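You operate a simulated robot arm through the tools that you are given. There is no shell and no other tool. Be economical: measure what you need, move in short steps, check, and stop when the job is done.

Carry out the task below with a simulated robot arm. There is one attempt and no reset: what you move stays moved.

TASK
Push the clip tin lid shut.

It is judged by the outcome, as a careful person would: the job done as asked, and still so three seconds after it is handed in. It fails if anything else is knocked over, pushed out of place, dropped, spilled or broken.

THE ROBOT
A 7-joint arm with a two-finger parallel gripper, fixed in place. Base frame: the origin is at the foot of the arm, x ahead of it, y to its left, z up; the work surface is at about z = 874. Lengths are in mm, angles in degrees, forces in N, time in s.
With the tool pointing down near the work surface it reaches from about 300 to 700 mm from the base axis. Its first joint turns from -66.0 to 66.0 degrees. Payload 1.57 kg.
Tool frame: the origin (TCP) lies between the finger pads and is the grasp point; the fingertips stand 30 mm ahead of it; z points along the fingers, y is the line along which they close. The gripper opens to 110 mm. The fingers are 24 mm wide and 12 mm thick; the gripper's body (48 by 112 mm) begins 78 mm behind the TCP.
Orientation is told as [roll, pitch, yaw] about the base's x, y, z axes, in that order, counted from this pose: with the fingers straight down and closing along the base's y, the tool's x points along the base's -x, its y along +y and its z along -z.

THE INTERFACE
- The arm moves only by the tool send_rows. Its arguments are lists of equal length, an entry for each row: "delta_pos": the shift along the tool's x, y, z in units of 250 mm (1.0 is 250 mm), a list of three; "dr": the turn, a rotation vector about the tool's x, y, z in units of 180 degrees (1.0 is 180 degrees), a list of three; "gripper": the gripper command, from -1 (shut) to 1 (fully open), values between in proportion. In form: {"delta_pos": [[x, y, z], ...], "dr": [[rx, ry, rz], ...], "gripper": [gripper, ...]}. A call has 1 to 8 rows; each row is the pose to reach, as a shift and turn from the pose commanded when the call began, along the tool's axes at that moment. A call with a number of a shift or a turn outside -1 to 1 is refused whole. A row lasts 0.2 s, in which the tool goes at most 50 mm and 8.6 degrees; a call with a longer step from one row to the next is refused whole, and so is a gripper value outside its range. A pose out of reach is approached as far as the arm can. The call stops where the force on the tool passes 40 N (or 10 N more than at its start, if that is more) or the arm is blocked; 0.2 s more then pass. The fingers move at their own pace (about 108 mm/s each) and stop on an object; they squeeze with about 20 N. The grip force told is the motor's: it shows also when the fingers shut on nothing. Time passes only in rows, and 0.2 s behind the last, so rows that repeat a pose let the fingers close. It gives the time, the measured TCP pose, the force on the tool (base axes), the opening and the grip force at its end, in the units of the frame above (readings bear some noise).
- Cameras (640 x 400 px; columns grow to the right, rows downward): "scene" is fixed at [165.8, -391.4, 1404.4]; the picture's right is [0.78, -0.63, 0.00], its down [-0.36, -0.45, -0.82] and it looks along [0.51, 0.64, -0.58] (base axes); focal length 317 px, centre (320, 200). "wrist" rides on the gripper at [-36, 0, -80] in the tool frame; the picture's right is [0.00, -1.00, 0.00], its down [0.97, 0.00, -0.24] and it looks along [0.24, 0.00, 0.97] (tool axes); focal length 218 px, centre (320, 200).
- snapshot(camera): a new picture of that camera. No time passes.
- pixel_to_xyz(camera, pixels): for up to 12 pixels [column, row] of the newest picture of that camera ("zoom" is the newest enlarged one), the place [x, y, z] in the base frame of the surface seen there, good to about 2 mm. No time passes.
- inspect(camera, box): a new picture of the part [left, top, right, bottom] of that camera's present view, enlarged. No time passes.
- sign_off(): hands the job in; it is judged then, once.

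Work in short steps. Measure before you move; look again where a grasp or a placing could have gone wrong, and mend it. You have 60 turns and 20 pictures in all, the two below and enlarged ones among them. Open the gripper and draw the arm clear of the work before you hand the job in, unless the task says otherwise; then end with one line.

The tools are called after ">>>" as a command line: name --argument value ..., lists and objects as JSON in quotes. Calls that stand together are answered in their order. send_rows: Moves the arm, as the interface text tells. Its arguments: {"type":"object","properties":{"delta_pos":{"type":"array"},"dr":{"type":"array"},"gripper":{"type":"array"}},"required":["delta_pos","dr","gripper"]} The other tools are called the same way: snapshot (camera) takes a picture; pixel_to_xyz (camera, pixels) gives the place of the surface under pixels of a picture; inspect (camera, box) takes an enlarged picture of a part of a camera's view; sign_off () hands the job in.

At the start:

```text
time: 0.0
ee_pos: [361.5, 42.6, 1110.4]
tcp_rot: [0.1, 0.0, 0.0]
wrist_force: [0.4, 0.6, -0.4]
opening: 110.1
grasp_force: 0.0
```

scene: 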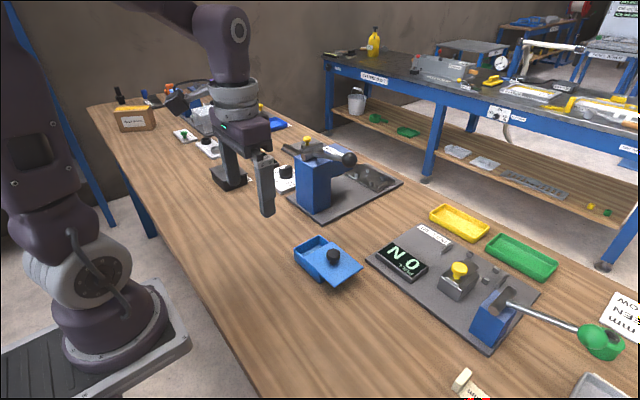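
wrist: 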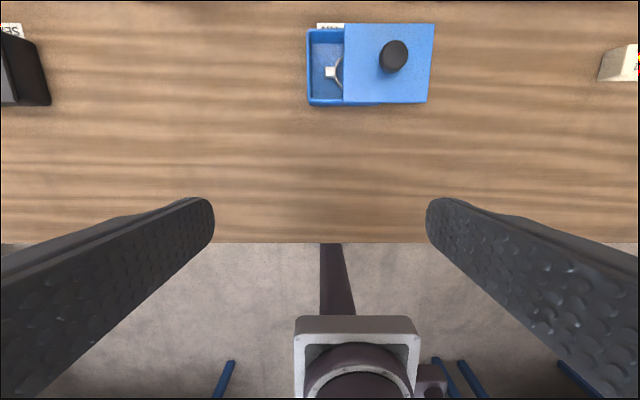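

The blue tin at scene (328,262) has a sliding lid with a black knob, offset toward the right (-y). I enlarge it and measure.

>>> inspect --camera "scene" --box '[270, 215, 390, 305]'

>>> pixel_to_xyz --camera "wrist" --pixels '[[393, 55], [346, 30], [346, 98], [428, 98], [432, 28], [309, 100], [309, 35], [325, 90], [330, 72], [380, 120], [420, 65]]'

>>> inspect --camera "wrist" --box '[280, 10, 460, 122]'

```text
4.44 times, centred on (330, 260) of scene
```

zoom: 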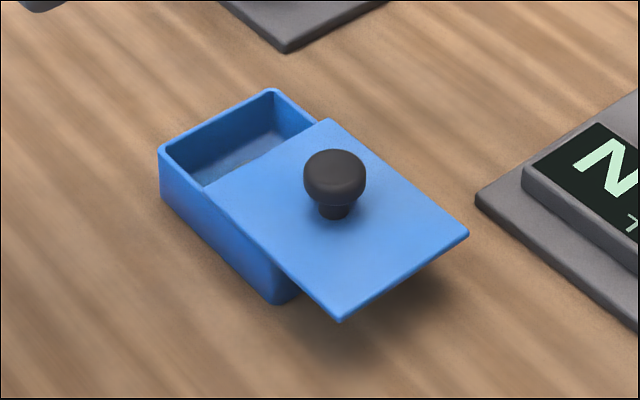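

```text
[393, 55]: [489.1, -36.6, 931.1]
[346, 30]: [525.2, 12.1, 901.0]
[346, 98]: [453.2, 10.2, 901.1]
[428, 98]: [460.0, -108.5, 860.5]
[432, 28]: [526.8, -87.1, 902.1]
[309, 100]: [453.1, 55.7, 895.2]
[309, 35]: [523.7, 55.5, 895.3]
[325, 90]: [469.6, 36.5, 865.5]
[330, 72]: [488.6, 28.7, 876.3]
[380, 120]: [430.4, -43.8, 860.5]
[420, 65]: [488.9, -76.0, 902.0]
```

```text
3.56 times, centred on (370, 66) of wrist
```

zoom: 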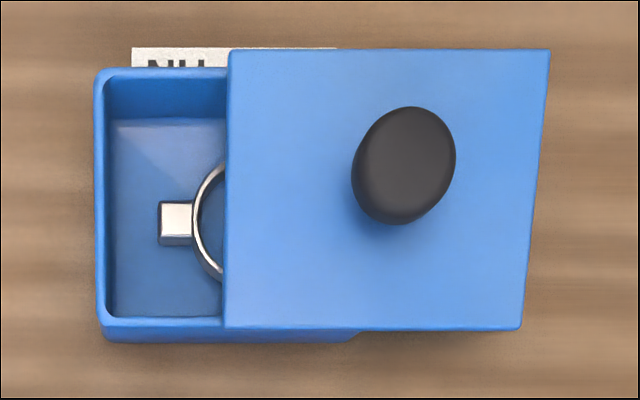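

The lid spans y≈12 to -87, the tin's closed end is at y≈56, and the knob is at about (489,-37), so it needs roughly 45 mm of +y travel. I'll measure the tin's other end and the knob in a fresh scene zoom.

>>> inspect --camera "scene" --box '[270, 215, 390, 305]'

>>> pixel_to_xyz --camera "zoom" --pixels '[[275, 296], [268, 280], [296, 294], [163, 160], [165, 146], [270, 91], [335, 160], [310, 180], [362, 180], [335, 212], [340, 310], [465, 234]]'

```text
4.44 times, centred on (330, 260) of scene
```

zoom: 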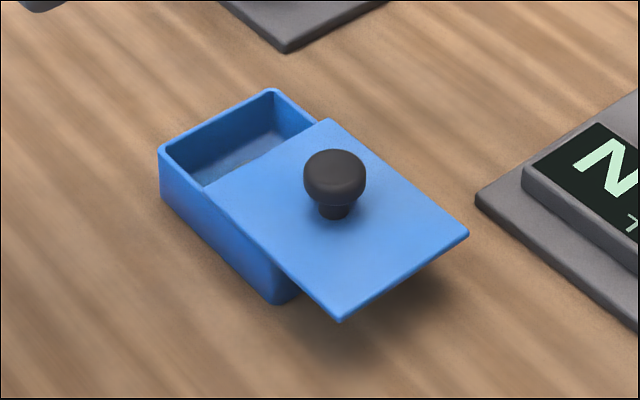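

```text
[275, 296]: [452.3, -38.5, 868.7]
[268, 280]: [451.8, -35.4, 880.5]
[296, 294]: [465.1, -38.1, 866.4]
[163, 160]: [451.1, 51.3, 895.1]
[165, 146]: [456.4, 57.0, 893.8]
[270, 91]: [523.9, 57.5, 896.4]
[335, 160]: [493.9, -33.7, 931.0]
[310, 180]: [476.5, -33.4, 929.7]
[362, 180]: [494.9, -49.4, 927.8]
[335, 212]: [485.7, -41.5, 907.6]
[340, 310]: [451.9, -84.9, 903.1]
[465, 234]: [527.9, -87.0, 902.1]
```

Tin body spans y≈-41 to 58, so the lid must travel about 46 mm. Knob centre ≈(488,-37), top 931. I move above it with the gripper open (TCP z≈1000).

>>> send_rows --delta_pos '[[-0.1012, -0.0636, 0.0884], [-0.2024, -0.1272, 0.1768], [-0.3036, -0.1908, 0.2652], [-0.4048, -0.2544, 0.3536], [-0.506, -0.318, 0.442], [-0.506, -0.318, 0.442]]' --dr '[[0, 0, 0], [0, 0, 0], [0, 0, 0], [0, 0, 0], [0, 0, 0], [0, 0, 0]]' --gripper '[1, 1, 1, 1, 1, 1]'

>>> snapshot --camera "wrist"

```text
time: 1.4
ee_pos: [487.6, -37.1, 999.3]
tcp_rot: [0.0, 0.0, -0.1]
wrist_force: [0.3, -0.6, 0.1]
opening: 110.1
grasp_force: 0.1
```

```text
14 pictures are left
```

wrist: 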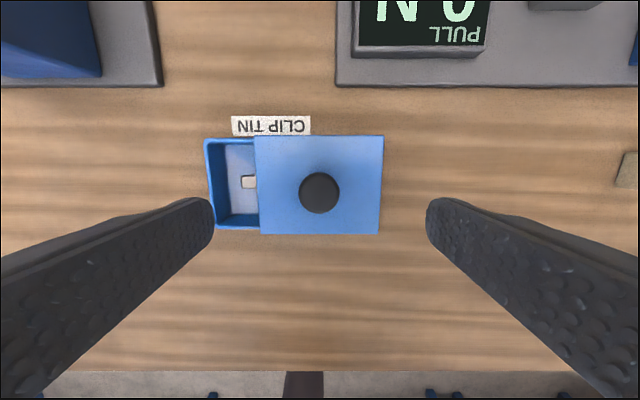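

The knob is centred between the fingers at (319,193). I lower to TCP z≈939 (tips ≈909, above the lid) and close on the knob.

>>> send_rows --delta_pos '[[0, 0, 0.12], [0, 0, 0.242], [0, 0, 0.242], [0, 0, 0.242], [0, 0, 0.242], [0, 0, 0.242]]' --dr '[[0, 0, 0], [0, 0, 0], [0, 0, 0], [0, 0, 0], [0, 0, 0], [0, 0, 0]]' --gripper '[1, 1, 1, -1, -1, -1]'

>>> snapshot --camera "scene"

```text
time: 2.8
ee_pos: [486.1, -35.9, 940.0]
tcp_rot: [0.0, -0.1, 0.0]
wrist_force: [0.1, 0.1, -4.7]
opening: 29.0
grasp_force: 39.3
```

```text
13 pictures are left
```

scene: 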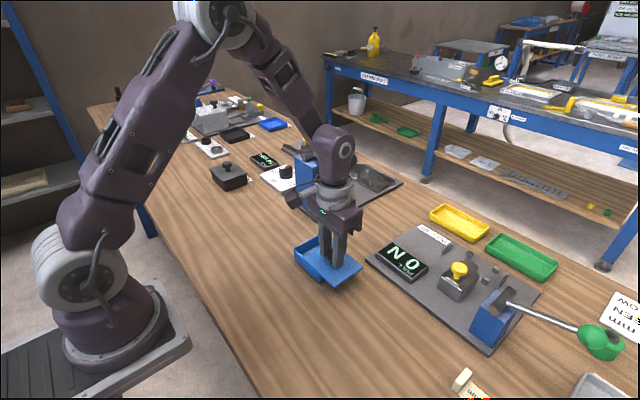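

The knob is gripped (opening 29). I slide +y by 38 mm in small rows first.

>>> send_rows --delta_pos '[[0, 0.03, 0], [0, 0.06, 0], [0, 0.09, 0], [0, 0.12, 0], [0, 0.14, 0], [0, 0.152, 0], [0, 0.152, 0]]' --dr '[[0, 0, 0], [0, 0, 0], [0, 0, 0], [0, 0, 0], [0, 0, 0], [0, 0, 0], [0, 0, 0]]' --gripper '[-1, -1, -1, -1, -1, -1, -1]'

>>> inspect --camera "scene" --box '[270, 215, 390, 305]'

```text
time: 4.4
ee_pos: [486.2, 3.3, 940.2]
tcp_rot: [0.0, 0.2, -0.1]
wrist_force: [-10.8, -0.5, -5.0]
opening: 28.9
grasp_force: 39.0
```

```text
4.44 times, centred on (330, 260) of scene
```

zoom: 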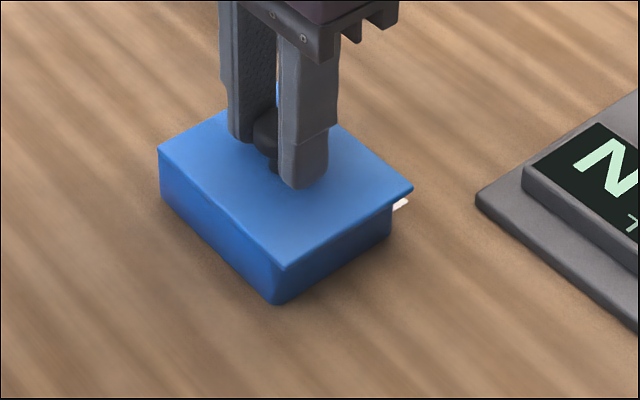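

The lid slid and the tin stayed put, with a few mm of overhang left at (340,240). I push on by small steps, watching y-force.

>>> send_rows --delta_pos '[[0, 0.008, 0], [0, 0.016, 0], [0, 0.02, 0], [0, 0.024, 0], [0, 0.024, 0]]' --dr '[[0, 0, 0], [0, 0, 0], [0, 0, 0], [0, 0, 0], [0, 0, 0]]' --gripper '[-1, -1, -1, -1, -1]'

>>> inspect --camera "scene" --box '[270, 215, 390, 305]'

>>> pixel_to_xyz --camera "zoom" --pixels '[[275, 296], [340, 240], [300, 285], [275, 260], [395, 185], [163, 160], [163, 150]]'

```text
time: 5.6
ee_pos: [485.3, 7.6, 940.3]
tcp_rot: [0.1, 0.2, 0.0]
wrist_force: [-8.4, 0.0, -22.8]
opening: 28.8
grasp_force: 38.3
```

```text
4.44 times, centred on (330, 260) of scene
```

zoom: 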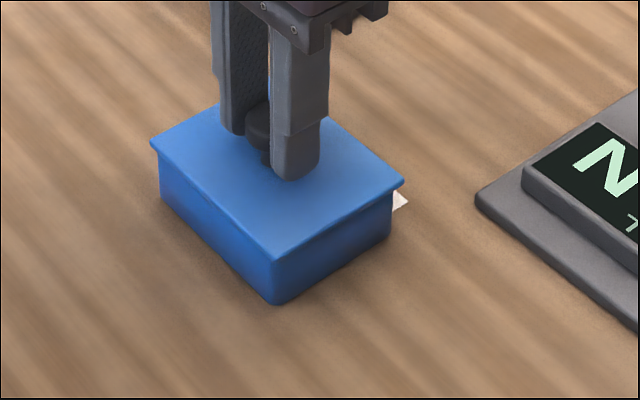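

```text
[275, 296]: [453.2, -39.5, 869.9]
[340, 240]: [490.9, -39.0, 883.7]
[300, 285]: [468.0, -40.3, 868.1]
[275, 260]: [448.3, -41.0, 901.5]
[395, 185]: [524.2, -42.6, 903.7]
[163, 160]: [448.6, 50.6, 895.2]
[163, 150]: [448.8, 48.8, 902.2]
```

The lid now looks nearly flush; y-force is still about 0, so no end stop yet. I push a few mm more in small steps.

>>> send_rows --delta_pos '[[0, 0.006, 0], [0, 0.012, 0], [0, 0.012, 0]]' --dr '[[0, 0, 0], [0, 0, 0], [0, 0, 0]]' --gripper '[-1, -1, -1]'

>>> inspect --camera "scene" --box '[290, 225, 370, 285]'

```text
time: 6.4
ee_pos: [486.4, 10.8, 940.4]
tcp_rot: [-0.1, -0.1, -0.1]
wrist_force: [-4.4, -10.8, -12.9]
opening: 28.9
grasp_force: 38.0
```

```text
6.67 times, centred on (330, 255) of scene
```

zoom: 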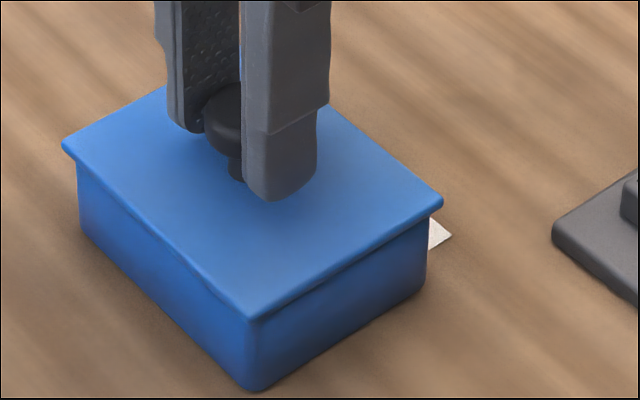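

y-force is -10.8 N, so the lid is against its stop, and the tin's corner hasn't moved (scene ≈(320,283.5)). I release and rise.

>>> send_rows --delta_pos '[[0, 0, 0], [0, 0, 0], [0, 0, 0], [0, 0, -0.15], [0, 0, -0.3], [0, 0, -0.45], [0, 0, -0.45]]' --dr '[[0, 0, 0], [0, 0, 0], [0, 0, 0], [0, 0, 0], [0, 0, 0], [0, 0, 0], [0, 0, 0]]' --gripper '[1, 1, 1, 1, 1, 1, 1]'

>>> inspect --camera "scene" --box '[290, 225, 370, 285]'

>>> pixel_to_xyz --camera "zoom" --pixels '[[255, 315], [250, 312], [257, 380], [260, 350], [68, 150], [84, 190], [165, 92], [436, 204], [420, 260], [340, 290]]'

>>> snapshot --camera "wrist"

```text
time: 8.0
ee_pos: [485.6, 13.6, 1052.7]
tcp_rot: [0.0, 0.0, 0.0]
wrist_force: [-0.1, -0.6, 0.4]
opening: 110.1
grasp_force: 0.1
```

```text
6.67 times, centred on (330, 255) of scene
```

zoom: 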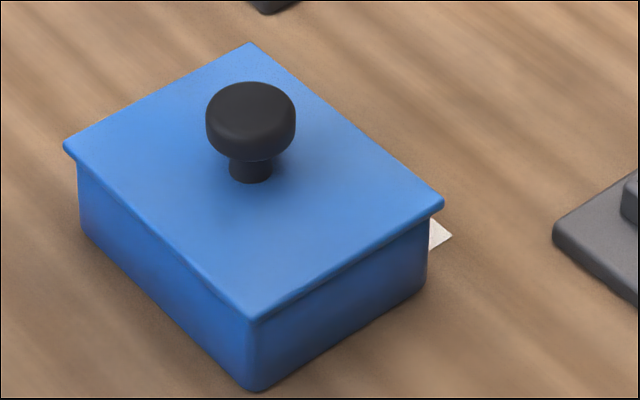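

```text
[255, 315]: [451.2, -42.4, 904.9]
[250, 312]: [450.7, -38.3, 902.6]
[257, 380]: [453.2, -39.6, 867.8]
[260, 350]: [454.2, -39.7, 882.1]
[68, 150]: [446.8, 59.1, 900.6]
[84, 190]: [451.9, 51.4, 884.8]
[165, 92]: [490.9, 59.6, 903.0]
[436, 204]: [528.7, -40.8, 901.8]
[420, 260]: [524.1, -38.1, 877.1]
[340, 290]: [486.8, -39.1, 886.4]
```

```text
8 pictures are left
```

wrist: 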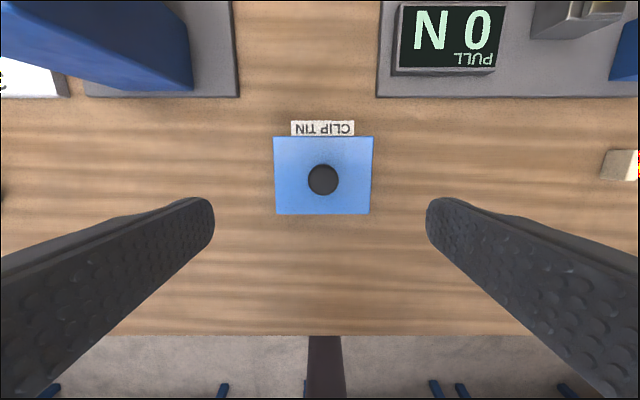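

The lid now covers the tin on every side (lid y≈59 to -41, body y≈57 to -40). The tin is unmoved, and the gripper is open and clear above it.

>>> sign_off

```text
The job is handed in.
```

The clip tin lid is pushed shut: I slid it along until it met its stop, the tin stayed where it was, and the arm is clear with the gripper open.
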